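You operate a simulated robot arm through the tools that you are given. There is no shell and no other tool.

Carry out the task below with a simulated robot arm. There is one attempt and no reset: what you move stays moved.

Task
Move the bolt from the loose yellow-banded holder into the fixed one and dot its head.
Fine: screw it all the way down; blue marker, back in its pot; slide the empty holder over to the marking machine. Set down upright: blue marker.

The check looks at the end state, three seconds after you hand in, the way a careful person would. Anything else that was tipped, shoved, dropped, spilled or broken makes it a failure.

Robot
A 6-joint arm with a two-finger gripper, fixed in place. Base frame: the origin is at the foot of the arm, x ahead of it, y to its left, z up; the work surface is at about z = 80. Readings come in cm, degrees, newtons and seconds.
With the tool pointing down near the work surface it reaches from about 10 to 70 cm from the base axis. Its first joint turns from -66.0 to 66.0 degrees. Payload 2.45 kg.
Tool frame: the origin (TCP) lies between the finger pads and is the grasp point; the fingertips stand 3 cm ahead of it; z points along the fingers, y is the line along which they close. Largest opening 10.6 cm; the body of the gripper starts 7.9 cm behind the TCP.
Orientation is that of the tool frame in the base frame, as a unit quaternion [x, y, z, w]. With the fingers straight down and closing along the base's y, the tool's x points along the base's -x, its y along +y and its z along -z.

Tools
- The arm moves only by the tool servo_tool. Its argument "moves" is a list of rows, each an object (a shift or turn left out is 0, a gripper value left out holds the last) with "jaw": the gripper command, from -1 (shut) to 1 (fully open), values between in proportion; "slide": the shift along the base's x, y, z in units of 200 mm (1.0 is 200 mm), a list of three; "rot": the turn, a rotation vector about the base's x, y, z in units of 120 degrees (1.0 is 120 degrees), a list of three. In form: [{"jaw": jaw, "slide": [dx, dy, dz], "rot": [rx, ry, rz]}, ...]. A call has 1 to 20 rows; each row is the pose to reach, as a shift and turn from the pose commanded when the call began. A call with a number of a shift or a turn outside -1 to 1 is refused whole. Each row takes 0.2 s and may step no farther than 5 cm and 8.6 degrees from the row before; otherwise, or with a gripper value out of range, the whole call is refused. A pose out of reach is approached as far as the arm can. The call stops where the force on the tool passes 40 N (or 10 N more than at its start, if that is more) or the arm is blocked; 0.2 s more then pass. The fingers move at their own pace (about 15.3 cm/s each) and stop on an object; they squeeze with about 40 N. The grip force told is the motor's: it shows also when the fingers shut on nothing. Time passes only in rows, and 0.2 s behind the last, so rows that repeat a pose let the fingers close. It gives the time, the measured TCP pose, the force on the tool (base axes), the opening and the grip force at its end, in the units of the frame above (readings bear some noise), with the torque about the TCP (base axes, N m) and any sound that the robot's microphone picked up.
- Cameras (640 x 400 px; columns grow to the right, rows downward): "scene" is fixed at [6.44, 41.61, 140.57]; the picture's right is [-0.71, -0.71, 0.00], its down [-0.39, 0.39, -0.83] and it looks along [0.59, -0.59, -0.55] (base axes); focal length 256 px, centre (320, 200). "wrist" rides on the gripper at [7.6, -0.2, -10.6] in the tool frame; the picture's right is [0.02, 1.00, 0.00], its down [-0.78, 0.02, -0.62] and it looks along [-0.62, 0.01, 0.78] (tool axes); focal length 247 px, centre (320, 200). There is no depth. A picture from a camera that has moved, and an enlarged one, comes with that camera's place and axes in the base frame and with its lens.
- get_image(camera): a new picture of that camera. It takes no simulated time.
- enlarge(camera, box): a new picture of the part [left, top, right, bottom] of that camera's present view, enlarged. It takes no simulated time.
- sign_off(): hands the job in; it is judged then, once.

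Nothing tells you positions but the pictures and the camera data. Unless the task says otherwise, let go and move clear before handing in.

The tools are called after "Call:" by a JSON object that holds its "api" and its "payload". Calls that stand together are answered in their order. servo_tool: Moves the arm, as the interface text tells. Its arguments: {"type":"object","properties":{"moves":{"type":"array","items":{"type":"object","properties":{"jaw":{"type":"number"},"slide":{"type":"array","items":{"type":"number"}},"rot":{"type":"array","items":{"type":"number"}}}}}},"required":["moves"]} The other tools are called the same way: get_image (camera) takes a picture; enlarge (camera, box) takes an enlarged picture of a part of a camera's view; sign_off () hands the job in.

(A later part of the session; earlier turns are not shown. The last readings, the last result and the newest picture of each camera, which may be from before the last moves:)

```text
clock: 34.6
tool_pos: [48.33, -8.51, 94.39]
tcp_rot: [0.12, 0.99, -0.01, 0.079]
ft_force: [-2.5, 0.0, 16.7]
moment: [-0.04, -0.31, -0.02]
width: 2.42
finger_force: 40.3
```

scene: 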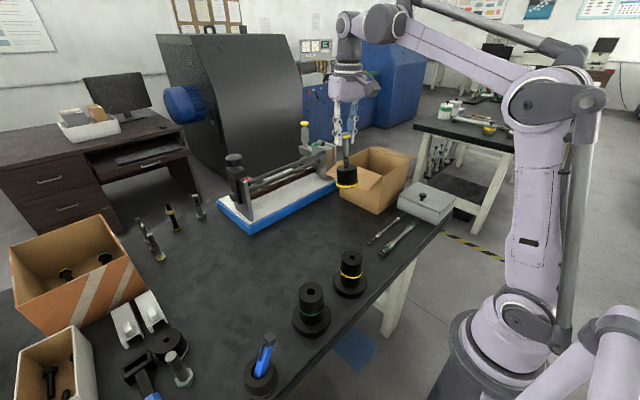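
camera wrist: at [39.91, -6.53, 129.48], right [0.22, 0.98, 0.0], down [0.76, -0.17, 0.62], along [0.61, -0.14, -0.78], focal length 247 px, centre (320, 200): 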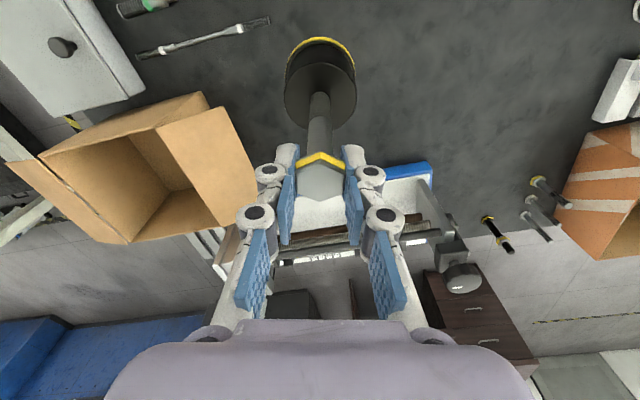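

Contact made. I'll release, rise clear of the head, level the tool, then regrip from a wrist angle with plenty of turning range.

Call:
{"api": "servo_tool", "payload": {"moves": [{"jaw": 0.2}, {"jaw": 0.2}, {"jaw": 0.2}, {"jaw": 0.2, "slide": [0, 0, 0.1]}, {"jaw": 0.2, "slide": [0, 0, 0.25]}, {"jaw": 0.2, "slide": [0, 0, 0.4], "rot": [0.009, 0.036, 0]}, {"jaw": 0.2, "slide": [0, 0, 0.4], "rot": [0.018, 0.0728, 0]}, {"jaw": 0.2, "slide": [0, 0, 0.4], "rot": [0.018, 0.0728, 0]}]}}

Call:
{"api": "get_image", "payload": {"camera": "wrist"}}

Call:
{"api": "enlarge", "payload": {"camera": "scene", "box": [300, 195, 380, 255]}}

```text
clock: 36.4
tool_pos: [48.38, -8.34, 102.26]
tcp_rot: [0.119, 0.993, -0.001, 0.0]
ft_force: [0.3, -0.5, 0.1]
moment: [-0.03, -0.01, 0.01]
width: 6.35
finger_force: 0.1
```

```text
taken
camera wrist: at [41.0, -6.72, 112.93], right [0.22, 0.98, 0.0], down [0.77, -0.17, 0.62], along [0.61, -0.13, -0.78], focal length 247 px, centre (320, 200)
```

wrist: 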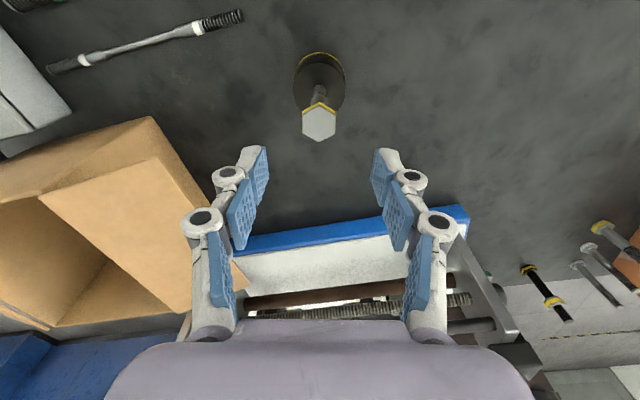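

```text
6.67 times, centred on (340, 225) of scene
camera zoom: at [6.44, 41.61, 140.57], right [-0.71, -0.71, 0.0], down [-0.39, 0.39, -0.83], along [0.59, -0.59, -0.55], focal length 1705 px, centre (187, 33)
```

zoom: 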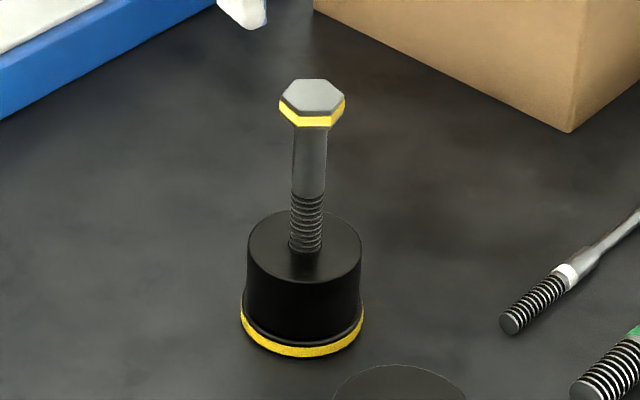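

Call:
{"api": "enlarge", "payload": {"camera": "wrist", "box": [270, 40, 370, 160]}}

```text
3.33 times, centred on (320, 100) of wrist
camera zoom: at [41.0, -6.72, 112.93], right [0.22, 0.98, 0.0], down [0.77, -0.17, 0.62], along [0.61, -0.13, -0.78], focal length 823 px, centre (320, 533)
```

zoom: 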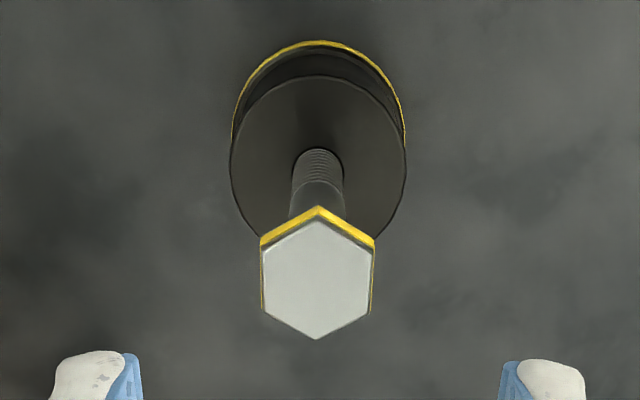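

The holder stands upright with the bolt raised about 4 mm, which suggests a coarse pitch of about 1 cm/turn. I'll rotate the open gripper back 120° and centre it on the head.

Call:
{"api": "servo_tool", "payload": {"moves": [{"jaw": 0.2, "rot": [0, 0, -0.066]}, {"rot": [0, 0, -0.132]}, {"rot": [0, 0, -0.198]}, {"rot": [0, 0, -0.264]}, {"rot": [0, 0, -0.33]}, {"rot": [0, 0, -0.396]}, {"rot": [0, 0, -0.462]}, {"rot": [0, 0, -0.528]}, {"rot": [0, 0, -0.594]}, {"rot": [0, 0, -0.66]}, {"rot": [0, 0, -0.726]}, {"rot": [0, 0, -0.792]}, {"rot": [0, 0, -0.858]}, {"rot": [0, 0, -0.924]}, {"rot": [0, 0, -0.99], "slide": [-0.01, 0, 0]}, {"rot": [0, 0, -1.0], "slide": [-0.0175, 0, 0]}, {"rot": [0, 0, -1.0], "slide": [-0.0175, 0, 0]}]}}

Call:
{"api": "enlarge", "payload": {"camera": "wrist", "box": [270, 40, 370, 160]}}

```text
clock: 40.0
tool_pos: [47.99, -8.4, 102.34]
tcp_rot: [0.919, 0.393, -0.001, 0.0]
ft_force: [-0.1, 0.3, -0.2]
moment: [0.01, 0.0, 0.01]
width: 6.37
finger_force: 0.1
```

```text
3.33 times, centred on (320, 100) of wrist
camera zoom: at [53.25, -2.8, 113.0], right [0.74, -0.68, 0.0], down [-0.53, -0.58, 0.62], along [-0.42, -0.46, -0.78], focal length 823 px, centre (320, 533)
```

zoom: 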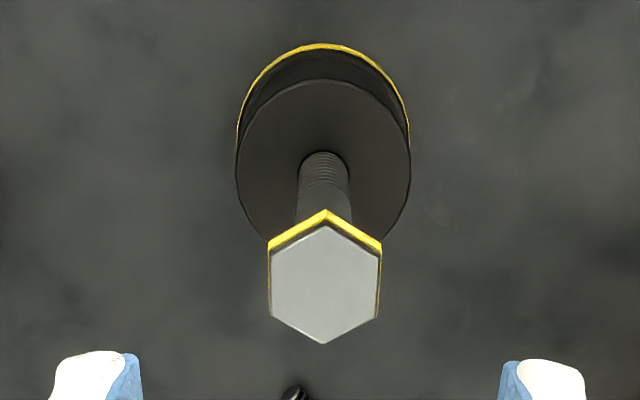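

Aligned to within about 1 mm. I'll descend, close on the head, and check forces.

Call:
{"api": "servo_tool", "payload": {"moves": [{"jaw": 0.2, "slide": [0.005, 0.001, -0.15]}, {"slide": [0.005, 0.001, -0.3]}, {"slide": [0.005, 0.001, -0.383]}, {"slide": [0.005, 0.001, -0.383]}, {"jaw": -1, "slide": [0.005, 0.001, -0.383]}, {"jaw": -1, "slide": [0.005, 0.001, -0.383]}, {"jaw": -1, "slide": [0.005, 0.001, -0.383]}]}}

Call:
{"api": "enlarge", "payload": {"camera": "wrist", "box": [240, 40, 400, 220]}}

```text
clock: 41.6
tool_pos: [48.13, -8.4, 94.73]
tcp_rot: [0.919, 0.395, 0.0, -0.001]
ft_force: [-1.8, 2.6, 0.8]
moment: [0.14, 0.17, 0.01]
width: 2.44
finger_force: 39.8
```

```text
2.22 times, centred on (320, 130) of wrist
camera zoom: at [53.39, -2.84, 105.3], right [0.74, -0.67, 0.0], down [-0.53, -0.58, 0.62], along [-0.42, -0.46, -0.78], focal length 549 px, centre (320, 356)
```

zoom: 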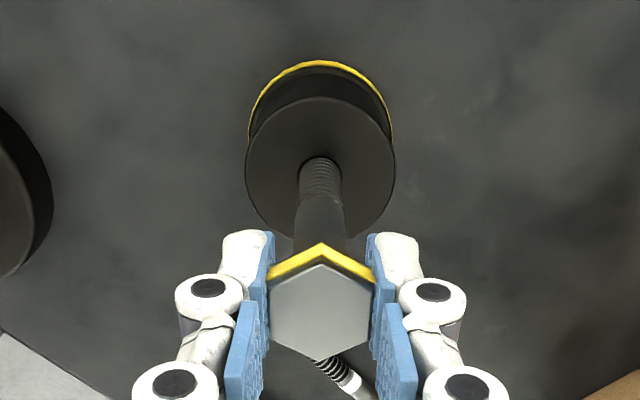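

Call:
{"api": "servo_tool", "payload": {"moves": [{"jaw": -1, "slide": [0, 0, -0.002]}, {"slide": [0, 0, -0.0035]}, {"slide": [0, 0, -0.0035], "rot": [0, 0, 0.06]}, {"slide": [0, 0, -0.0028], "rot": [0, 0, 0.12]}, {"slide": [0, 0, -0.0021], "rot": [0, 0, 0.18]}, {"slide": [0, 0, -0.0014], "rot": [0, 0, 0.24]}, {"slide": [0, 0, -0.0007], "rot": [0, 0, 0.3]}, {"slide": [0, 0, 0.0], "rot": [0, 0, 0.36]}, {"slide": [0, 0, 0.0007], "rot": [0, 0, 0.42]}, {"slide": [0, 0, 0.0014], "rot": [0, 0, 0.48]}, {"slide": [0, 0, 0.0021], "rot": [0, 0, 0.54]}, {"slide": [0, 0, 0.0028], "rot": [0, 0, 0.6]}, {"slide": [0, 0, 0.0035], "rot": [0, 0, 0.66]}, {"slide": [0, 0, 0.0042], "rot": [0, 0, 0.72]}, {"slide": [0, 0, 0.0049], "rot": [0, 0, 0.78]}, {"slide": [0, 0, 0.0056], "rot": [0, 0, 0.84]}, {"slide": [0, 0, 0.0063], "rot": [0, 0, 0.9]}, {"slide": [0, 0, 0.007], "rot": [0, 0, 0.95]}, {"slide": [0, 0, 0.0077], "rot": [0, 0, 1.0]}]}}

Call:
{"api": "enlarge", "payload": {"camera": "wrist", "box": [240, 40, 400, 220]}}

Call:
{"api": "enlarge", "payload": {"camera": "scene", "box": [300, 195, 380, 255]}}

```text
clock: 45.6
tool_pos: [47.95, -8.57, 94.85]
tcp_rot: [0.119, 0.993, -0.003, 0.0]
ft_force: [-4.2, -5.8, 19.7]
moment: [-0.16, 0.35, -0.08]
width: 2.44
finger_force: 39.8
```

```text
2.22 times, centred on (320, 130) of wrist
camera zoom: at [40.67, -6.87, 105.53], right [0.21, 0.98, 0.0], down [0.77, -0.17, 0.62], along [0.61, -0.14, -0.78], focal length 549 px, centre (320, 356)
```

zoom: 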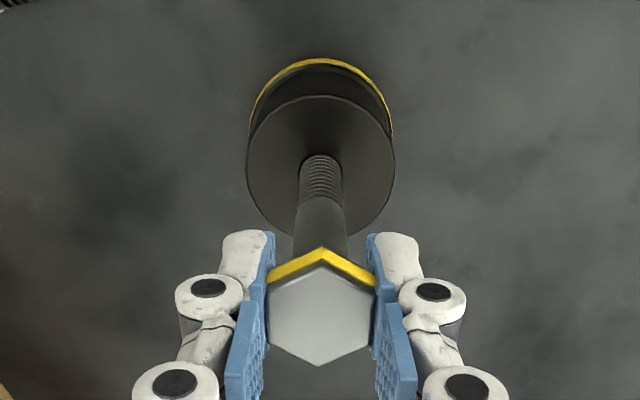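

```text
6.67 times, centred on (340, 225) of scene
camera zoom: at [6.4, 41.6, 140.57], right [-0.71, -0.71, 0.0], down [-0.39, 0.39, -0.83], along [0.59, -0.59, -0.55], focal length 1705 px, centre (187, 33)
```

zoom: 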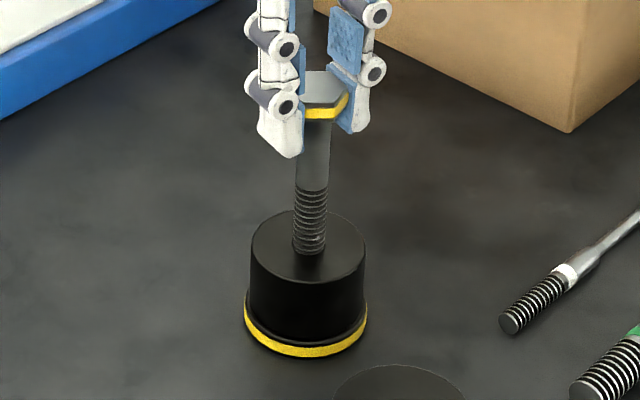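

It is rising about 0.35–0.4 cm per 120°, so the pitch is about 1 cm/turn. I'll continue turning with a matching rise.

Call:
{"api": "servo_tool", "payload": {"moves": [{"jaw": -1, "slide": [0, 0, 0.0005], "rot": [0, 0, 0.06]}, {"slide": [0, 0, 0.0014], "rot": [0, 0, 0.12]}, {"slide": [0, 0, 0.0023], "rot": [0, 0, 0.18]}, {"slide": [0, 0, 0.0032], "rot": [0, 0, 0.24]}, {"slide": [0, 0, 0.0041], "rot": [0, 0, 0.3]}, {"slide": [0, 0, 0.005], "rot": [0, 0, 0.36]}, {"slide": [0, 0, 0.0059], "rot": [0, 0, 0.42]}, {"slide": [0, 0, 0.0068], "rot": [0, 0, 0.48]}, {"slide": [0, 0, 0.0077], "rot": [0, 0, 0.54]}, {"slide": [0, 0, 0.0086], "rot": [0, 0, 0.6]}, {"slide": [0, 0, 0.0095], "rot": [0, 0, 0.66]}, {"slide": [0, 0, 0.0104], "rot": [0, 0, 0.72]}, {"slide": [0, 0, 0.0113], "rot": [0, 0, 0.78]}, {"slide": [0, 0, 0.0122], "rot": [0, 0, 0.84]}, {"slide": [0, 0, 0.0131], "rot": [0, 0, 0.9]}, {"slide": [0, 0, 0.014], "rot": [0, 0, 0.95]}, {"slide": [0, 0, 0.0145], "rot": [0, 0, 1.0]}]}}

Call:
{"api": "enlarge", "payload": {"camera": "scene", "box": [300, 195, 380, 255]}}

```text
clock: 49.2
tool_pos: [48.05, -8.57, 95.09]
tcp_rot: [0.801, -0.599, 0.002, 0.0]
ft_force: [-3.9, -9.0, 27.6]
moment: [-0.6, -0.06, -0.14]
width: 2.44
finger_force: 39.8
```

```text
6.67 times, centred on (340, 225) of scene
camera zoom: at [6.39, 41.59, 140.57], right [-0.71, -0.71, 0.0], down [-0.39, 0.39, -0.83], along [0.59, -0.59, -0.55], focal length 1705 px, centre (187, 33)
```

zoom: 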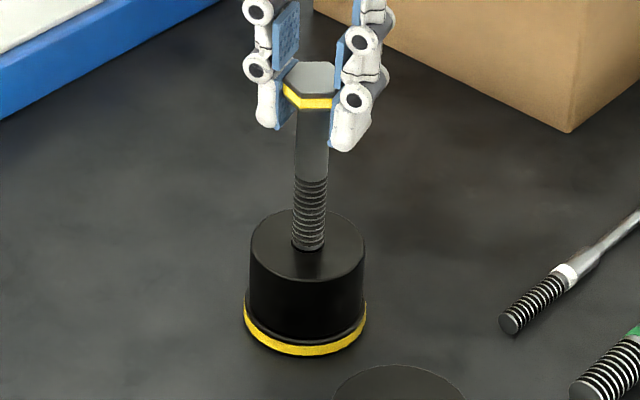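

Call:
{"api": "servo_tool", "payload": {"moves": [{"jaw": -1, "slide": [0, 0, 0.002], "rot": [0, 0, 0.06]}, {"slide": [0, 0, 0.0035], "rot": [0, 0, 0.12]}, {"slide": [0, 0, 0.005], "rot": [0, 0, 0.18]}, {"slide": [0, 0, 0.0065], "rot": [0, 0, 0.24]}, {"slide": [0, 0, 0.008], "rot": [0, 0, 0.3]}, {"slide": [0, 0, 0.0095], "rot": [0, 0, 0.36]}, {"slide": [0, 0, 0.01], "rot": [0, 0, 0.39]}]}}

Call:
{"api": "enlarge", "payload": {"camera": "scene", "box": [300, 195, 380, 255]}}

Call:
{"api": "enlarge", "payload": {"camera": "wrist", "box": [240, 40, 400, 220]}}

```text
clock: 50.8
tool_pos: [48.16, -8.46, 95.44]
tcp_rot: [0.973, -0.232, 0.0, -0.001]
ft_force: [-0.5, 0.0, -1.3]
moment: [-0.02, -0.02, -0.02]
width: 2.41
finger_force: 40.2
```

```text
6.67 times, centred on (340, 225) of scene
camera zoom: at [6.45, 41.61, 140.57], right [-0.71, -0.71, 0.0], down [-0.39, 0.39, -0.83], along [0.59, -0.59, -0.55], focal length 1705 px, centre (187, 33)
```

zoom: 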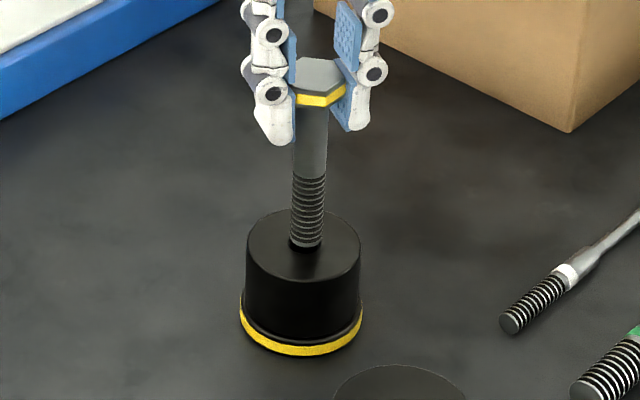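

```text
2.22 times, centred on (320, 130) of wrist
camera zoom: at [55.08, -11.73, 106.01], right [-0.43, -0.9, 0.0], down [-0.71, 0.34, 0.62], along [-0.56, 0.27, -0.78], focal length 549 px, centre (320, 356)
```

zoom: 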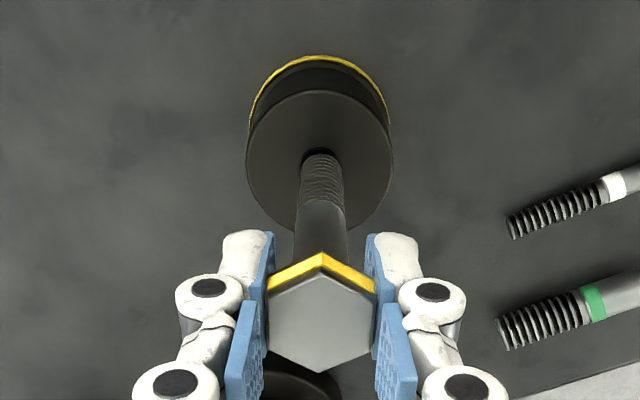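

Forces and moments dropped to near zero with only about 1.3 N hanging, so the bolt may be free. I'll lift gently to check.

Call:
{"api": "servo_tool", "payload": {"moves": [{"jaw": -1, "slide": [0, 0, 0.01]}, {"slide": [0, 0, 0.025]}, {"slide": [0, 0, 0.04]}, {"slide": [0, 0, 0.04]}]}}

Call:
{"api": "enlarge", "payload": {"camera": "scene", "box": [300, 195, 380, 255]}}

```text
clock: 51.8
tool_pos: [48.06, -8.39, 96.14]
tcp_rot: [0.973, -0.232, 0.0, -0.001]
ft_force: [-0.6, 0.5, -1.9]
moment: [0.0, 0.01, 0.04]
width: 2.42
finger_force: 40.1
```

```text
6.67 times, centred on (340, 225) of scene
camera zoom: at [6.45, 41.61, 140.57], right [-0.71, -0.71, 0.0], down [-0.39, 0.39, -0.83], along [0.59, -0.59, -0.55], focal length 1705 px, centre (187, 33)
```

zoom: 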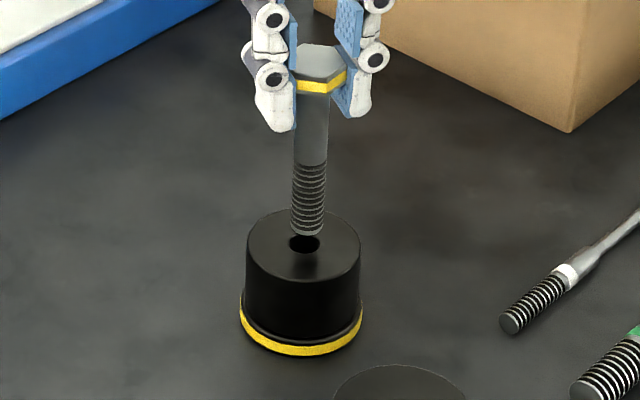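

The bolt is free (about 10.9 cm long, right-hand thread) and the holder stayed upright. I'll lift clear and carry the bolt over near the fixed yellow holder to measure its hole.

Call:
{"api": "servo_tool", "payload": {"moves": [{"jaw": -1, "slide": [0, 0, 0.1]}, {"slide": [0, 0, 0.25]}, {"slide": [0, 0, 0.45]}, {"slide": [0, 0, 0.65]}, {"slide": [0, 0, 0.8]}, {"slide": [-0.1, 0.08, 0.8]}, {"slide": [-0.25, 0.2, 0.8]}, {"slide": [-0.4, 0.32, 0.8]}, {"slide": [-0.55, 0.44, 0.8]}, {"slide": [-0.7, 0.53, 0.8]}, {"slide": [-0.7, 0.53, 0.8]}]}}

Call:
{"api": "get_image", "payload": {"camera": "wrist"}}

Call:
{"api": "get_image", "payload": {"camera": "scene"}}

```text
clock: 54.2
tool_pos: [34.03, 2.08, 111.98]
tcp_rot: [0.973, -0.232, 0.0, -0.001]
ft_force: [-1.0, -0.2, -2.6]
moment: [-0.04, 0.01, 0.02]
width: 2.43
finger_force: 40.0
```

```text
taken
camera wrist: at [41.06, -1.32, 122.64], right [-0.43, -0.9, 0.0], down [-0.71, 0.34, 0.62], along [-0.56, 0.27, -0.78], focal length 247 px, centre (320, 200)
```

wrist: 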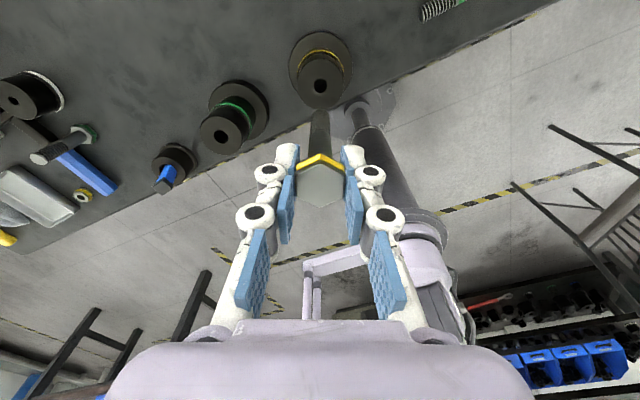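

```text
taken
```

scene: 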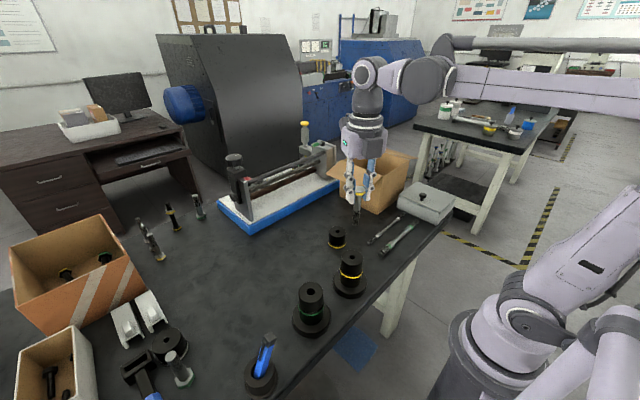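

Call:
{"api": "enlarge", "payload": {"camera": "wrist", "box": [270, 20, 390, 140]}}

Call:
{"api": "enlarge", "payload": {"camera": "scene", "box": [310, 180, 400, 300]}}

Call:
{"api": "enlarge", "payload": {"camera": "wrist", "box": [120, 60, 300, 220]}}

```text
3.33 times, centred on (330, 80) of wrist
camera zoom: at [41.06, -1.32, 122.64], right [-0.43, -0.9, 0.0], down [-0.71, 0.34, 0.62], along [-0.56, 0.27, -0.78], focal length 823 px, centre (287, 600)
```

zoom: 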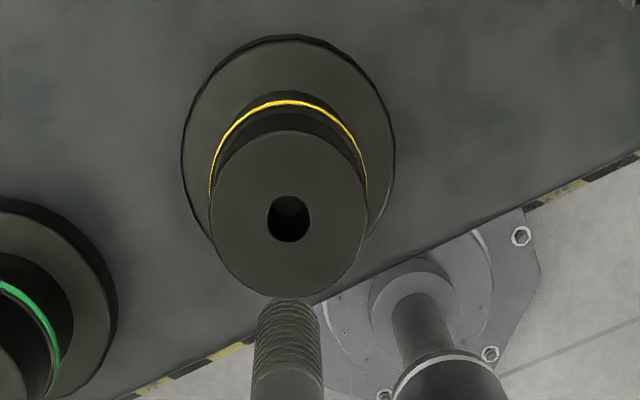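

```text
3.33 times, centred on (355, 240) of scene
camera zoom: at [6.44, 41.61, 140.57], right [-0.71, -0.71, 0.0], down [-0.39, 0.39, -0.83], along [0.59, -0.59, -0.55], focal length 852 px, centre (203, 67)
```

zoom: 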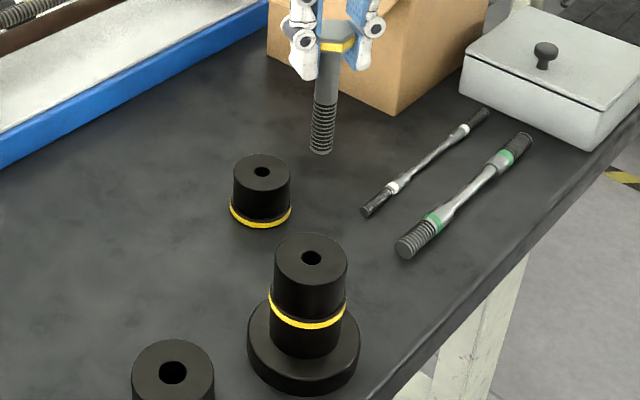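

```text
2.50 times, centred on (210, 140) of wrist
camera zoom: at [41.06, -1.32, 122.64], right [-0.43, -0.9, 0.0], down [-0.71, 0.34, 0.62], along [-0.56, 0.27, -0.78], focal length 617 px, centre (595, 350)
```

zoom: 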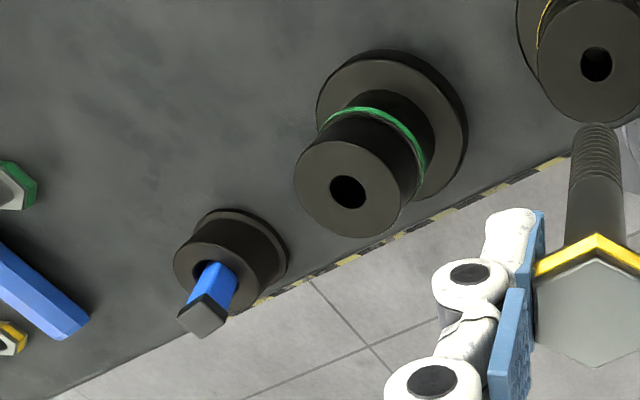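

The bolt hangs nearly straight and the hole in the fixed yellow holder looks to be at about (34.1, 2.0, z≈91). I'll lower so the tip is about 1 cm above the hole and compare both views.

Call:
{"api": "servo_tool", "payload": {"moves": [{"jaw": -1, "slide": [0.004, 0, -0.12]}, {"slide": [0.008, -0.001, -0.24]}, {"slide": [0.0135, -0.002, -0.36]}, {"slide": [0.0135, -0.002, -0.44]}, {"slide": [0.0135, -0.002, -0.44]}]}}

Call:
{"api": "enlarge", "payload": {"camera": "wrist", "box": [270, 20, 390, 140]}}

Call:
{"api": "enlarge", "payload": {"camera": "scene", "box": [310, 200, 400, 300]}}

```text
clock: 55.4
tool_pos: [34.44, 2.03, 103.27]
tcp_rot: [0.973, -0.232, 0.0, -0.001]
ft_force: [0.3, -0.5, -1.2]
moment: [-0.01, 0.01, -0.02]
width: 2.44
finger_force: 40.0
```

```text
3.33 times, centred on (330, 80) of wrist
camera zoom: at [41.41, -1.32, 113.9], right [-0.43, -0.9, 0.0], down [-0.71, 0.34, 0.62], along [-0.56, 0.27, -0.78], focal length 823 px, centre (287, 600)
```

zoom: 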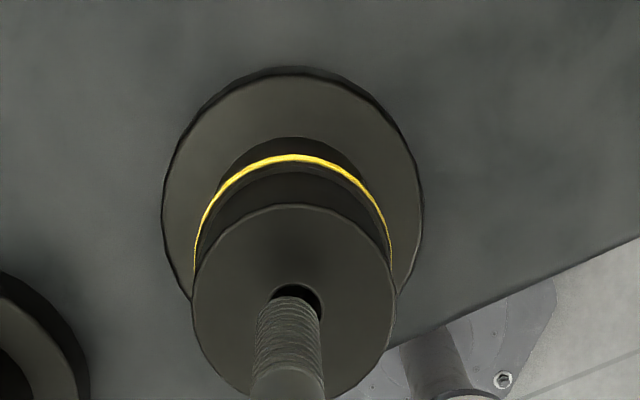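

```text
4.00 times, centred on (355, 250) of scene
camera zoom: at [6.45, 41.61, 140.57], right [-0.71, -0.71, 0.0], down [-0.39, 0.39, -0.83], along [0.59, -0.59, -0.55], focal length 1023 px, centre (180, 0)
```

zoom: 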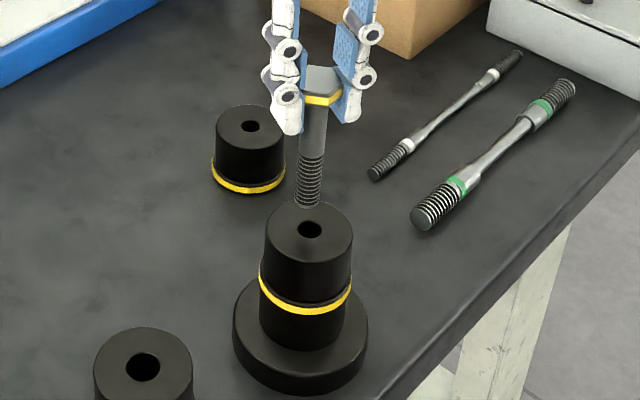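

Both views suggest the tip is about 2–3 mm off laterally. To fix the other direction I'll turn the wrist 90° in the air for an orthogonal view of tip versus hole.

Call:
{"api": "servo_tool", "payload": {"moves": [{"jaw": -1, "rot": [0, 0, -0.0625]}, {"rot": [0, 0, -0.125]}, {"rot": [0, 0, -0.1875]}, {"rot": [0, 0, -0.25]}, {"rot": [0, 0, -0.3125]}, {"rot": [0, 0, -0.375]}, {"rot": [0, 0, -0.4375]}, {"rot": [0, 0, -0.5]}, {"rot": [0, 0, -0.5625]}, {"rot": [0, 0, -0.625]}, {"rot": [0, 0, -0.6875]}, {"rot": [0, 0, -0.75]}, {"rot": [0, 0, -0.75]}]}}

Call:
{"api": "enlarge", "payload": {"camera": "wrist", "box": [270, 20, 390, 140]}}

Call:
{"api": "enlarge", "payload": {"camera": "scene", "box": [310, 200, 400, 300]}}

```text
clock: 58.2
tool_pos: [34.25, 2.15, 103.23]
tcp_rot: [-0.523, 0.852, -0.001, 0.001]
ft_force: [0.3, 0.7, -2.6]
moment: [0.02, 0.0, 0.0]
width: 2.43
finger_force: 40.4
```

```text
3.33 times, centred on (330, 80) of wrist
camera zoom: at [31.11, -4.74, 113.99], right [-0.9, 0.43, 0.0], down [0.34, 0.71, 0.62], along [0.27, 0.56, -0.78], focal length 823 px, centre (287, 600)
```

zoom: 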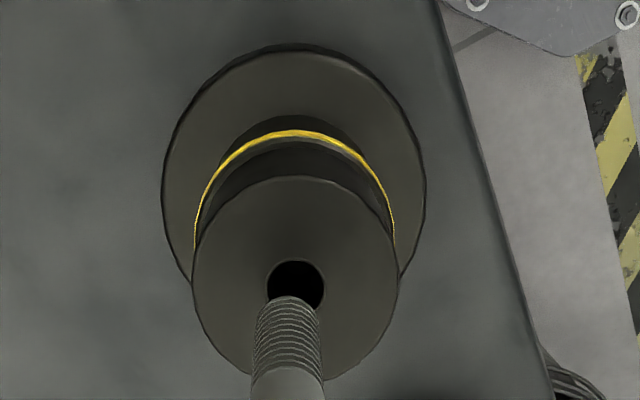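

```text
4.00 times, centred on (355, 250) of scene
camera zoom: at [6.45, 41.61, 140.57], right [-0.71, -0.71, 0.0], down [-0.39, 0.39, -0.83], along [0.59, -0.59, -0.55], focal length 1023 px, centre (180, 0)
```

zoom: 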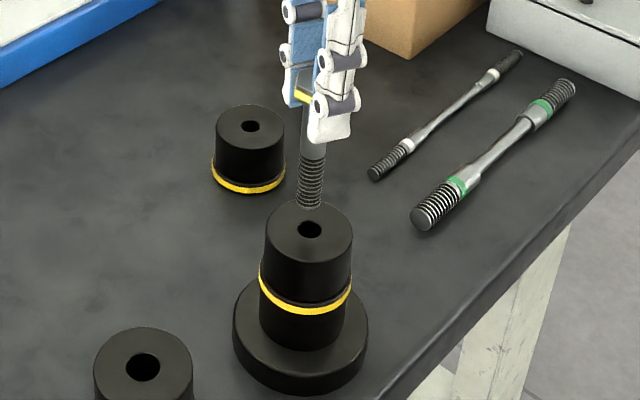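

The two orthogonal views and the scene agree that the tip must shift by about (-0.23, -0.09) cm. I'll turn the wrist back to its high-range angle, apply the shift, and lower gently.

Call:
{"api": "servo_tool", "payload": {"moves": [{"jaw": -1, "slide": [-0.002, -0.001, 0], "rot": [0, 0, 0.0625]}, {"slide": [-0.006, -0.002, 0], "rot": [0, 0, 0.125]}, {"slide": [-0.0115, -0.0045, 0], "rot": [0, 0, 0.1875]}, {"slide": [-0.0115, -0.0045, 0], "rot": [0, 0, 0.25]}, {"slide": [-0.0115, -0.0045, 0], "rot": [0, 0, 0.3125]}, {"slide": [-0.0115, -0.0045, 0], "rot": [0, 0, 0.375]}, {"slide": [-0.0115, -0.0045, 0], "rot": [0, 0, 0.4375]}, {"slide": [-0.0115, -0.0045, 0], "rot": [0, 0, 0.5]}, {"slide": [-0.0115, -0.0045, 0], "rot": [0, 0, 0.5625]}, {"slide": [-0.0115, -0.0045, 0], "rot": [0, 0, 0.625]}, {"slide": [-0.0115, -0.0045, 0], "rot": [0, 0, 0.6875]}, {"slide": [-0.0115, -0.0045, 0], "rot": [0, 0, 0.75]}, {"slide": [-0.0115, -0.0045, -0.02], "rot": [0, 0, 0.75]}, {"slide": [-0.0115, -0.0045, -0.05], "rot": [0, 0, 0.75]}, {"slide": [-0.0115, -0.0045, -0.05], "rot": [0, 0, 0.75]}]}}

Call:
{"api": "enlarge", "payload": {"camera": "wrist", "box": [270, 20, 390, 140]}}

Call:
{"api": "enlarge", "payload": {"camera": "scene", "box": [330, 225, 375, 270]}}

```text
clock: 61.4
tool_pos: [34.18, 2.08, 102.28]
tcp_rot: [0.973, -0.232, 0.0, -0.001]
ft_force: [-0.3, 0.4, -2.1]
moment: [0.03, 0.01, 0.0]
width: 2.42
finger_force: 39.9
```

```text
3.33 times, centred on (330, 80) of wrist
camera zoom: at [41.18, -1.26, 112.95], right [-0.43, -0.9, 0.0], down [-0.71, 0.34, 0.62], along [-0.56, 0.27, -0.78], focal length 823 px, centre (287, 600)
```

zoom: 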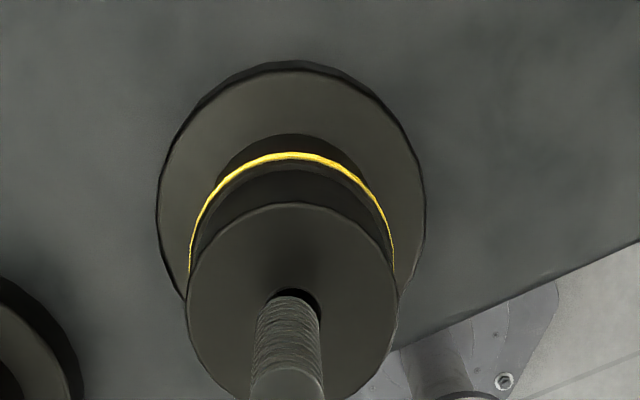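

```text
8.89 times, centred on (352, 248) of scene
camera zoom: at [6.45, 41.61, 140.57], right [-0.71, -0.71, 0.0], down [-0.39, 0.39, -0.83], along [0.59, -0.59, -0.55], focal length 2273 px, centre (31, -222)
```

zoom: 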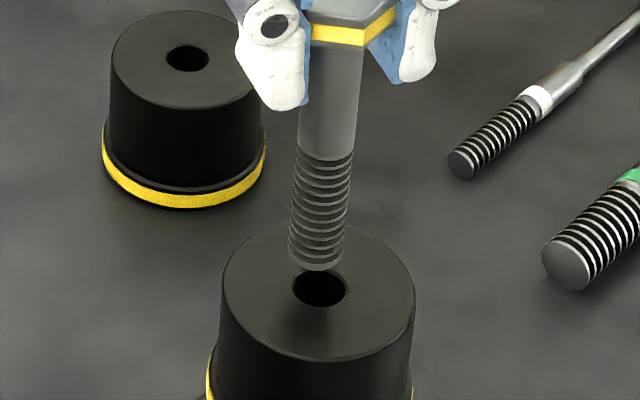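

Call:
{"api": "enlarge", "payload": {"camera": "scene", "box": [338, 236, 370, 262]}}

Call:
{"api": "enlarge", "payload": {"camera": "wrist", "box": [290, 70, 350, 150]}}

```text
15.38 times, centred on (354, 249) of scene
camera zoom: at [6.45, 41.61, 140.57], right [-0.71, -0.71, 0.0], down [-0.39, 0.39, -0.83], along [0.59, -0.59, -0.55], focal length 3934 px, centre (-203, -554)
```

zoom: 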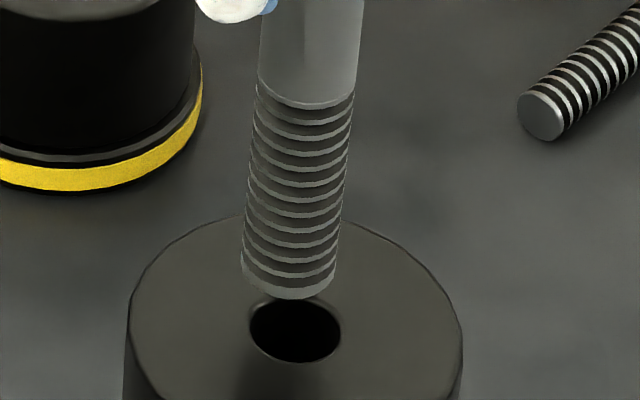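

```text
5.00 times, centred on (320, 110) of wrist
camera zoom: at [41.18, -1.26, 112.95], right [-0.43, -0.9, 0.0], down [-0.71, 0.34, 0.62], along [-0.56, 0.27, -0.78], focal length 1235 px, centre (320, 650)
```

zoom: 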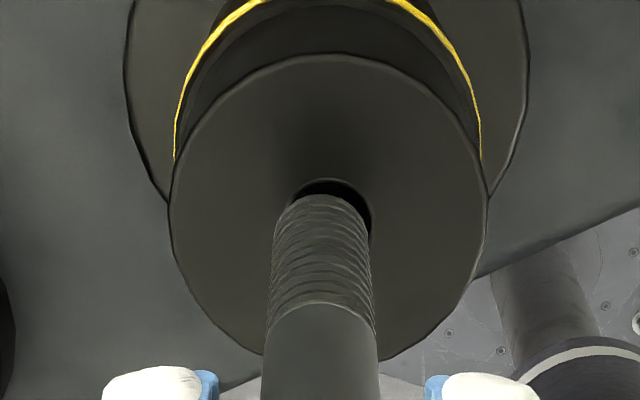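

Closer zooms say the tip still needs about 2.5 mm toward the base. I'll apply that, lower another centimetre and compare again.

Call:
{"api": "servo_tool", "payload": {"moves": [{"jaw": -1, "slide": [-0.006, 0, 0]}, {"slide": [-0.0125, 0, -0.02]}, {"slide": [-0.0125, 0, -0.045]}, {"slide": [-0.0125, 0, -0.045]}]}}

Call:
{"api": "enlarge", "payload": {"camera": "scene", "box": [338, 236, 370, 262]}}

Call:
{"api": "enlarge", "payload": {"camera": "wrist", "box": [290, 70, 350, 150]}}

```text
clock: 62.4
tool_pos: [33.85, 1.97, 101.37]
tcp_rot: [0.973, -0.233, 0.0, -0.001]
ft_force: [0.3, -0.2, -2.5]
moment: [-0.02, -0.01, 0.01]
width: 2.41
finger_force: 39.9
```

```text
15.38 times, centred on (354, 249) of scene
camera zoom: at [6.45, 41.61, 140.57], right [-0.71, -0.71, 0.0], down [-0.39, 0.39, -0.83], along [0.59, -0.59, -0.55], focal length 3934 px, centre (-203, -554)
```

zoom: 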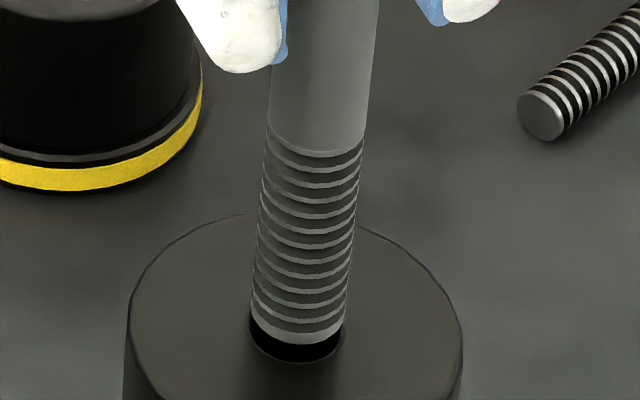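

```text
5.00 times, centred on (320, 110) of wrist
camera zoom: at [40.9, -1.27, 112.07], right [-0.43, -0.9, 0.0], down [-0.71, 0.34, 0.62], along [-0.56, 0.27, -0.78], focal length 1235 px, centre (320, 650)
```

zoom: 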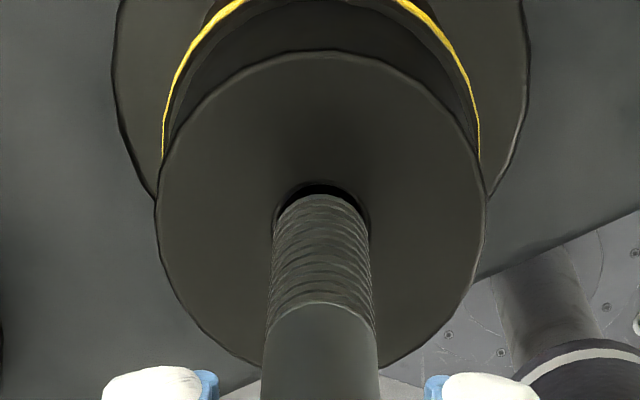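

Now tip and hole are aligned in both views, with about 4 mm to go. I'll lower slowly and watch the force.

Call:
{"api": "servo_tool", "payload": {"moves": [{"jaw": -1, "slide": [0, 0, -0.005]}, {"slide": [0, 0, -0.01]}, {"slide": [0, 0, -0.015]}, {"slide": [0, 0, -0.02]}, {"slide": [0, 0, -0.025]}, {"slide": [0, 0, -0.03]}, {"slide": [0, 0, -0.03]}]}}

Call:
{"api": "enlarge", "payload": {"camera": "scene", "box": [338, 236, 370, 262]}}

```text
clock: 64.0
tool_pos: [33.91, 2.05, 100.75]
tcp_rot: [0.972, -0.233, 0.0, 0.0]
ft_force: [3.5, -3.8, 32.9]
moment: [-0.02, -0.06, -0.06]
width: 2.42
finger_force: 40.1
```

```text
15.38 times, centred on (354, 249) of scene
camera zoom: at [6.42, 41.6, 140.57], right [-0.71, -0.71, 0.0], down [-0.39, 0.39, -0.83], along [0.59, -0.59, -0.55], focal length 3934 px, centre (-203, -554)
```

zoom: 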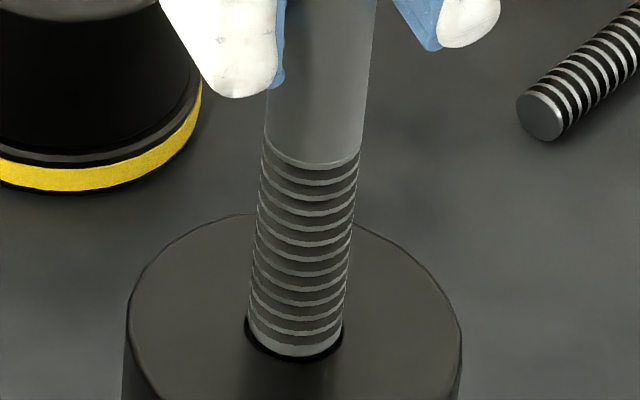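

The tip is seated in the hole mouth under about 30 N. I'll turn clockwise and follow down gently to start the thread.

Call:
{"api": "servo_tool", "payload": {"moves": [{"jaw": -1, "rot": [0, 0, -0.06]}, {"slide": [0, 0, -0.001], "rot": [0, 0, -0.12]}, {"slide": [0, 0, -0.002], "rot": [0, 0, -0.18]}, {"slide": [0, 0, -0.003], "rot": [0, 0, -0.24]}, {"slide": [0, 0, -0.004], "rot": [0, 0, -0.3]}, {"slide": [0, 0, -0.005], "rot": [0, 0, -0.36]}, {"slide": [0, 0, -0.006], "rot": [0, 0, -0.42]}, {"slide": [0, 0, -0.007], "rot": [0, 0, -0.48]}]}}

Call:
{"api": "enlarge", "payload": {"camera": "scene", "box": [330, 220, 380, 262]}}

Call:
{"api": "enlarge", "payload": {"camera": "wrist", "box": [240, 40, 400, 220]}}

```text
clock: 65.8
tool_pos: [33.98, 2.03, 100.67]
tcp_rot: [0.74, -0.673, 0.001, -0.002]
ft_force: [14.6, -4.6, -15.9]
moment: [-0.23, -0.19, 0.12]
width: 2.42
finger_force: 40.1
```

```text
9.52 times, centred on (355, 241) of scene
camera zoom: at [6.5, 41.6, 140.57], right [-0.71, -0.71, 0.0], down [-0.39, 0.39, -0.83], along [0.59, -0.59, -0.55], focal length 2435 px, centre (-13, -190)
```

zoom: 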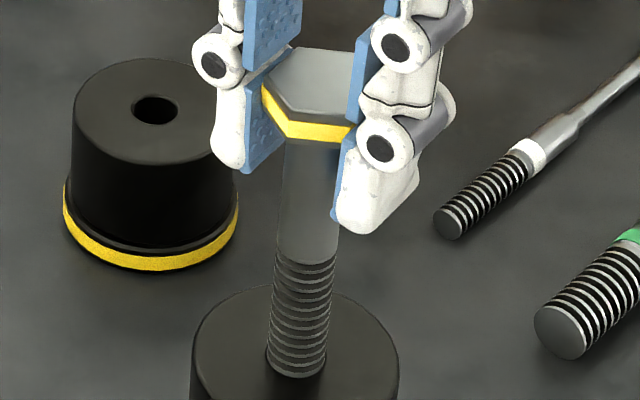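

```text
2.22 times, centred on (320, 130) of wrist
camera zoom: at [34.94, -5.51, 111.3], right [-0.99, -0.12, 0.0], down [-0.09, 0.78, 0.62], along [-0.07, 0.62, -0.78], focal length 549 px, centre (320, 356)
```

zoom: 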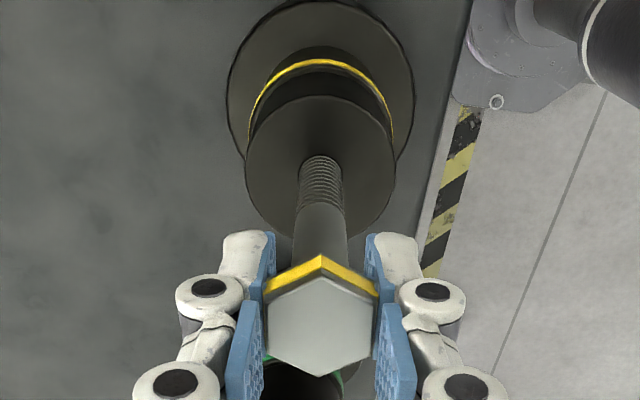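

The thread has engaged: the tool is now being pulled down. I'll continue clockwise with a faster matching descent and a slight +x correction to relieve the side load.

Call:
{"api": "servo_tool", "payload": {"moves": [{"jaw": -1, "slide": [0.002, 0, -0.003]}, {"slide": [0.003, 0, -0.005], "rot": [0, 0, -0.06]}, {"slide": [0.004, 0, -0.007], "rot": [0, 0, -0.12]}, {"slide": [0.004, 0, -0.009], "rot": [0, 0, -0.18]}, {"slide": [0.004, 0, -0.011], "rot": [0, 0, -0.24]}, {"slide": [0.004, 0, -0.013], "rot": [0, 0, -0.3]}, {"slide": [0.004, 0, -0.015], "rot": [0, 0, -0.36]}, {"slide": [0.004, 0, -0.017], "rot": [0, 0, -0.42]}, {"slide": [0.004, 0, -0.019], "rot": [0, 0, -0.48]}]}}

Call:
{"api": "enlarge", "payload": {"camera": "scene", "box": [330, 220, 380, 262]}}

Call:
{"api": "enlarge", "payload": {"camera": "wrist", "box": [240, 40, 400, 220]}}

```text
clock: 67.8
tool_pos: [34.07, 2.08, 100.32]
tcp_rot: [-0.324, 0.946, -0.001, 0.001]
ft_force: [14.1, -7.1, 16.3]
moment: [-0.24, -0.05, 0.02]
width: 2.42
finger_force: 40.0
```

```text
9.52 times, centred on (355, 241) of scene
camera zoom: at [6.47, 41.59, 140.57], right [-0.71, -0.71, 0.0], down [-0.39, 0.39, -0.83], along [0.59, -0.59, -0.55], focal length 2435 px, centre (-13, -190)
```

zoom: 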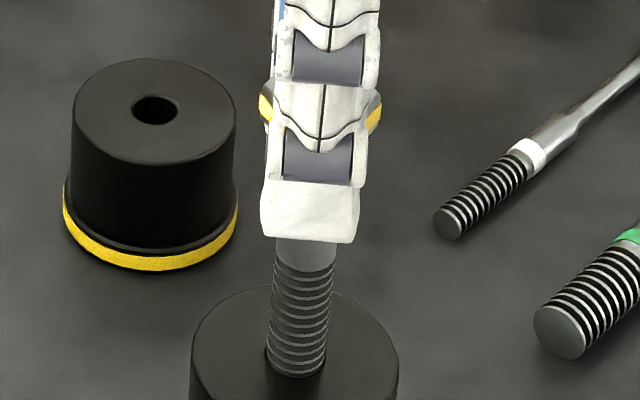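

```text
2.22 times, centred on (320, 130) of wrist
camera zoom: at [28.2, -2.75, 111.01], right [-0.63, 0.78, 0.0], down [0.61, 0.49, 0.62], along [0.49, 0.39, -0.78], focal length 549 px, centre (320, 356)
```

zoom: 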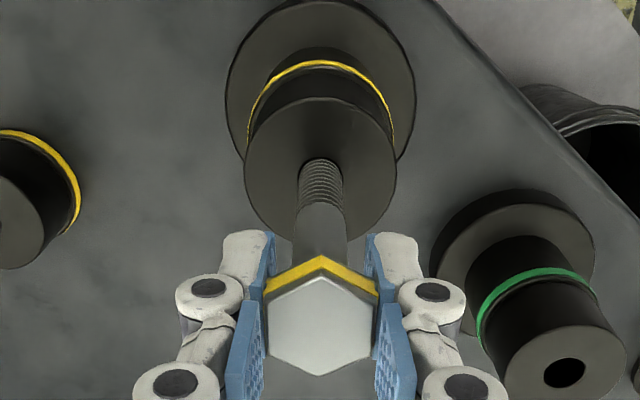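

Call:
{"api": "servo_tool", "payload": {"moves": [{"jaw": -1, "slide": [0.002, -0.001, 0], "rot": [0, 0, -0.03]}, {"slide": [0.004, -0.002, -0.001], "rot": [0, 0, -0.09]}, {"slide": [0.004, -0.002, -0.003], "rot": [0, 0, -0.15]}, {"slide": [0.004, -0.002, -0.005], "rot": [0, 0, -0.21]}, {"slide": [0.004, -0.002, -0.007], "rot": [0, 0, -0.27]}, {"slide": [0.004, -0.002, -0.009], "rot": [0, 0, -0.33]}, {"slide": [0.004, -0.002, -0.011], "rot": [0, 0, -0.39]}, {"slide": [0.004, -0.002, -0.013], "rot": [0, 0, -0.45]}, {"slide": [0.004, -0.002, -0.015], "rot": [0, 0, -0.5]}]}}

Call:
{"api": "enlarge", "payload": {"camera": "scene", "box": [330, 220, 380, 262]}}

Call:
{"api": "enlarge", "payload": {"camera": "wrist", "box": [240, 40, 400, 220]}}

```text
clock: 69.8
tool_pos: [34.01, 2.03, 100.1]
tcp_rot: [0.193, 0.981, -0.002, 0.001]
ft_force: [11.9, -7.5, 28.3]
moment: [-0.11, -0.08, -0.05]
width: 2.44
finger_force: 39.8
```

```text
9.52 times, centred on (355, 241) of scene
camera zoom: at [6.44, 41.59, 140.57], right [-0.71, -0.71, 0.0], down [-0.39, 0.39, -0.83], along [0.59, -0.59, -0.55], focal length 2435 px, centre (-13, -190)
```

zoom: 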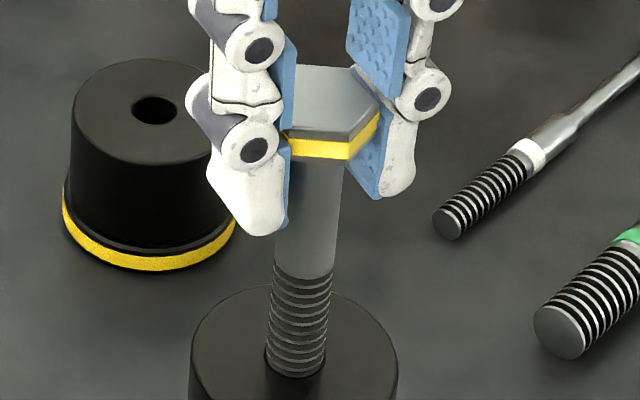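

```text
2.22 times, centred on (320, 130) of wrist
camera zoom: at [27.04, 4.74, 110.71], right [0.36, 0.93, 0.0], down [0.73, -0.28, 0.62], along [0.58, -0.23, -0.78], focal length 549 px, centre (320, 356)
```

zoom: 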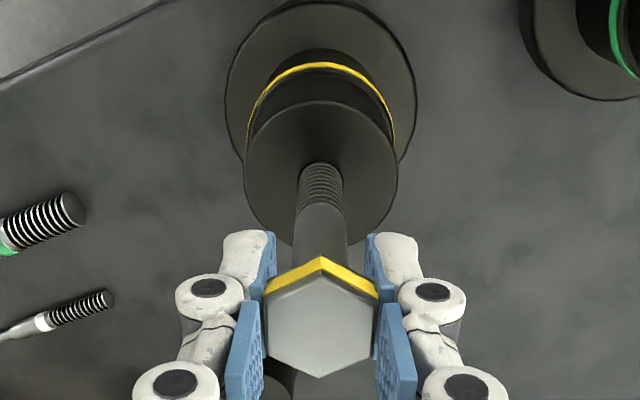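

Call:
{"api": "servo_tool", "payload": {"moves": [{"jaw": -1, "slide": [0.001, -0.001, 0], "rot": [0, 0, -0.05]}, {"slide": [0.002, -0.002, -0.0005], "rot": [0, 0, -0.1]}, {"slide": [0.002, -0.002, -0.001], "rot": [0, 0, -0.15]}, {"slide": [0.002, -0.002, -0.002], "rot": [0, 0, -0.2]}, {"slide": [0.002, -0.002, -0.003], "rot": [0, 0, -0.25]}, {"slide": [0.002, -0.002, -0.004], "rot": [0, 0, -0.3]}, {"slide": [0.002, -0.002, -0.005], "rot": [0, 0, -0.35]}, {"slide": [0.002, -0.002, -0.006], "rot": [0, 0, -0.4]}, {"slide": [0.002, -0.002, -0.007], "rot": [0, 0, -0.45]}, {"slide": [0.002, -0.002, -0.008], "rot": [0, 0, -0.5]}]}}

Call:
{"api": "enlarge", "payload": {"camera": "scene", "box": [330, 220, 380, 262]}}

Call:
{"api": "enlarge", "payload": {"camera": "wrist", "box": [240, 40, 400, 220]}}

```text
clock: 72.0
tool_pos: [33.97, 2.04, 99.74]
tcp_rot: [0.658, 0.753, -0.002, -0.001]
ft_force: [-3.9, -11.6, -16.6]
moment: [0.05, 0.09, 0.05]
width: 2.41
finger_force: 39.9
```

```text
9.52 times, centred on (355, 241) of scene
camera zoom: at [6.45, 41.58, 140.58], right [-0.71, -0.71, 0.0], down [-0.39, 0.39, -0.83], along [0.59, -0.59, -0.55], focal length 2435 px, centre (-13, -190)
```

zoom: 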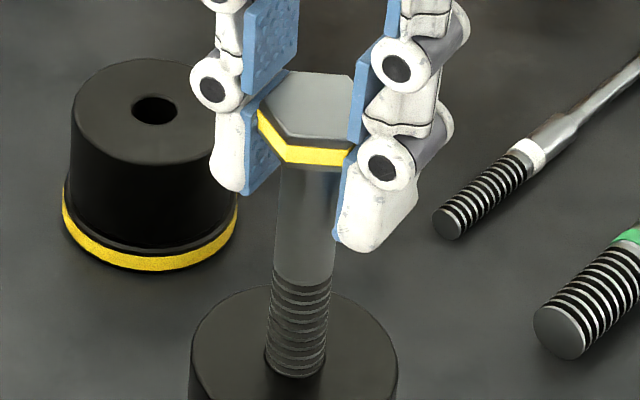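

```text
2.22 times, centred on (320, 130) of wrist
camera zoom: at [32.96, 9.5, 110.47], right [0.99, 0.16, 0.0], down [0.12, -0.77, 0.62], along [0.1, -0.61, -0.78], focal length 549 px, centre (320, 356)
```

zoom: 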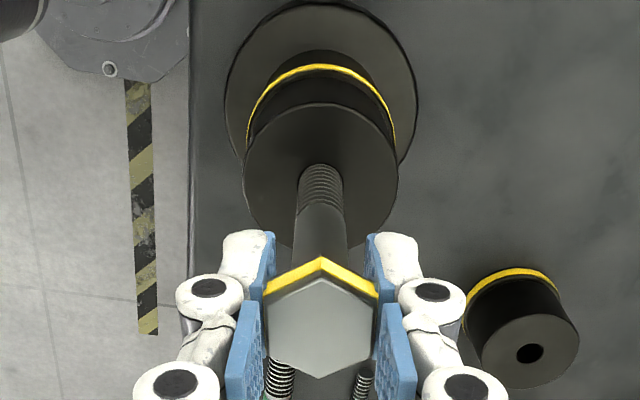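

Call:
{"api": "servo_tool", "payload": {"moves": [{"jaw": -1, "slide": [0, -0.001, -0.002]}, {"slide": [0, -0.002, -0.004], "rot": [0, 0, -0.05]}, {"slide": [0, -0.002, -0.0055], "rot": [0, 0, -0.1]}, {"slide": [0, -0.002, -0.007], "rot": [0, 0, -0.15]}, {"slide": [0, -0.002, -0.0085], "rot": [0, 0, -0.2]}, {"slide": [0, -0.002, -0.01], "rot": [0, 0, -0.25]}, {"slide": [0, -0.002, -0.0115], "rot": [0, 0, -0.3]}, {"slide": [0, -0.002, -0.013], "rot": [0, 0, -0.35]}, {"slide": [0, -0.002, -0.0145], "rot": [0, 0, -0.4]}, {"slide": [0, -0.002, -0.016], "rot": [0, 0, -0.45]}, {"slide": [0, -0.002, -0.0175], "rot": [0, 0, -0.5]}]}}

Call:
{"api": "enlarge", "payload": {"camera": "scene", "box": [330, 220, 380, 262]}}

Call:
{"api": "enlarge", "payload": {"camera": "wrist", "box": [240, 40, 400, 220]}}

```text
clock: 74.4
tool_pos: [34.02, 1.89, 99.49]
tcp_rot: [0.946, 0.323, -0.001, -0.001]
ft_force: [-15.9, -5.0, 26.6]
moment: [-0.06, 0.16, 0.02]
width: 2.4
finger_force: 39.8
```

```text
9.52 times, centred on (355, 241) of scene
camera zoom: at [6.37, 41.59, 140.58], right [-0.71, -0.71, 0.0], down [-0.39, 0.39, -0.83], along [0.59, -0.59, -0.55], focal length 2435 px, centre (-13, -190)
```

zoom: 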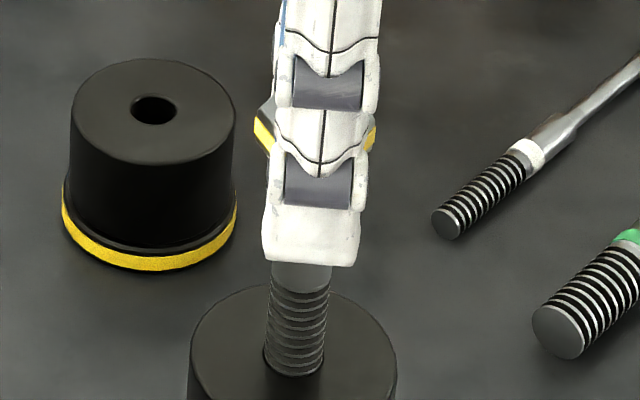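

```text
2.22 times, centred on (320, 130) of wrist
camera zoom: at [40.06, 6.76, 110.17], right [0.63, -0.78, 0.0], down [-0.61, -0.49, 0.62], along [-0.49, -0.39, -0.78], focal length 549 px, centre (320, 356)
```

zoom: 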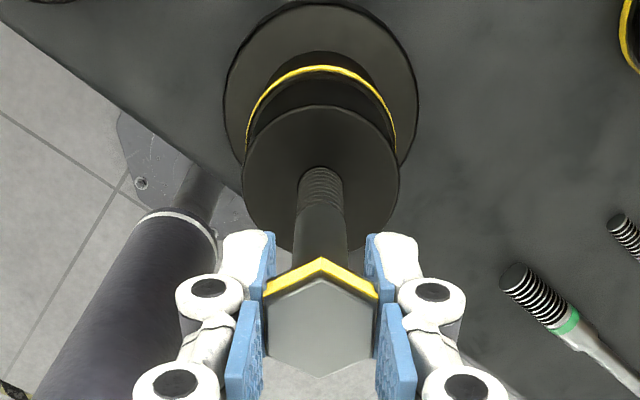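

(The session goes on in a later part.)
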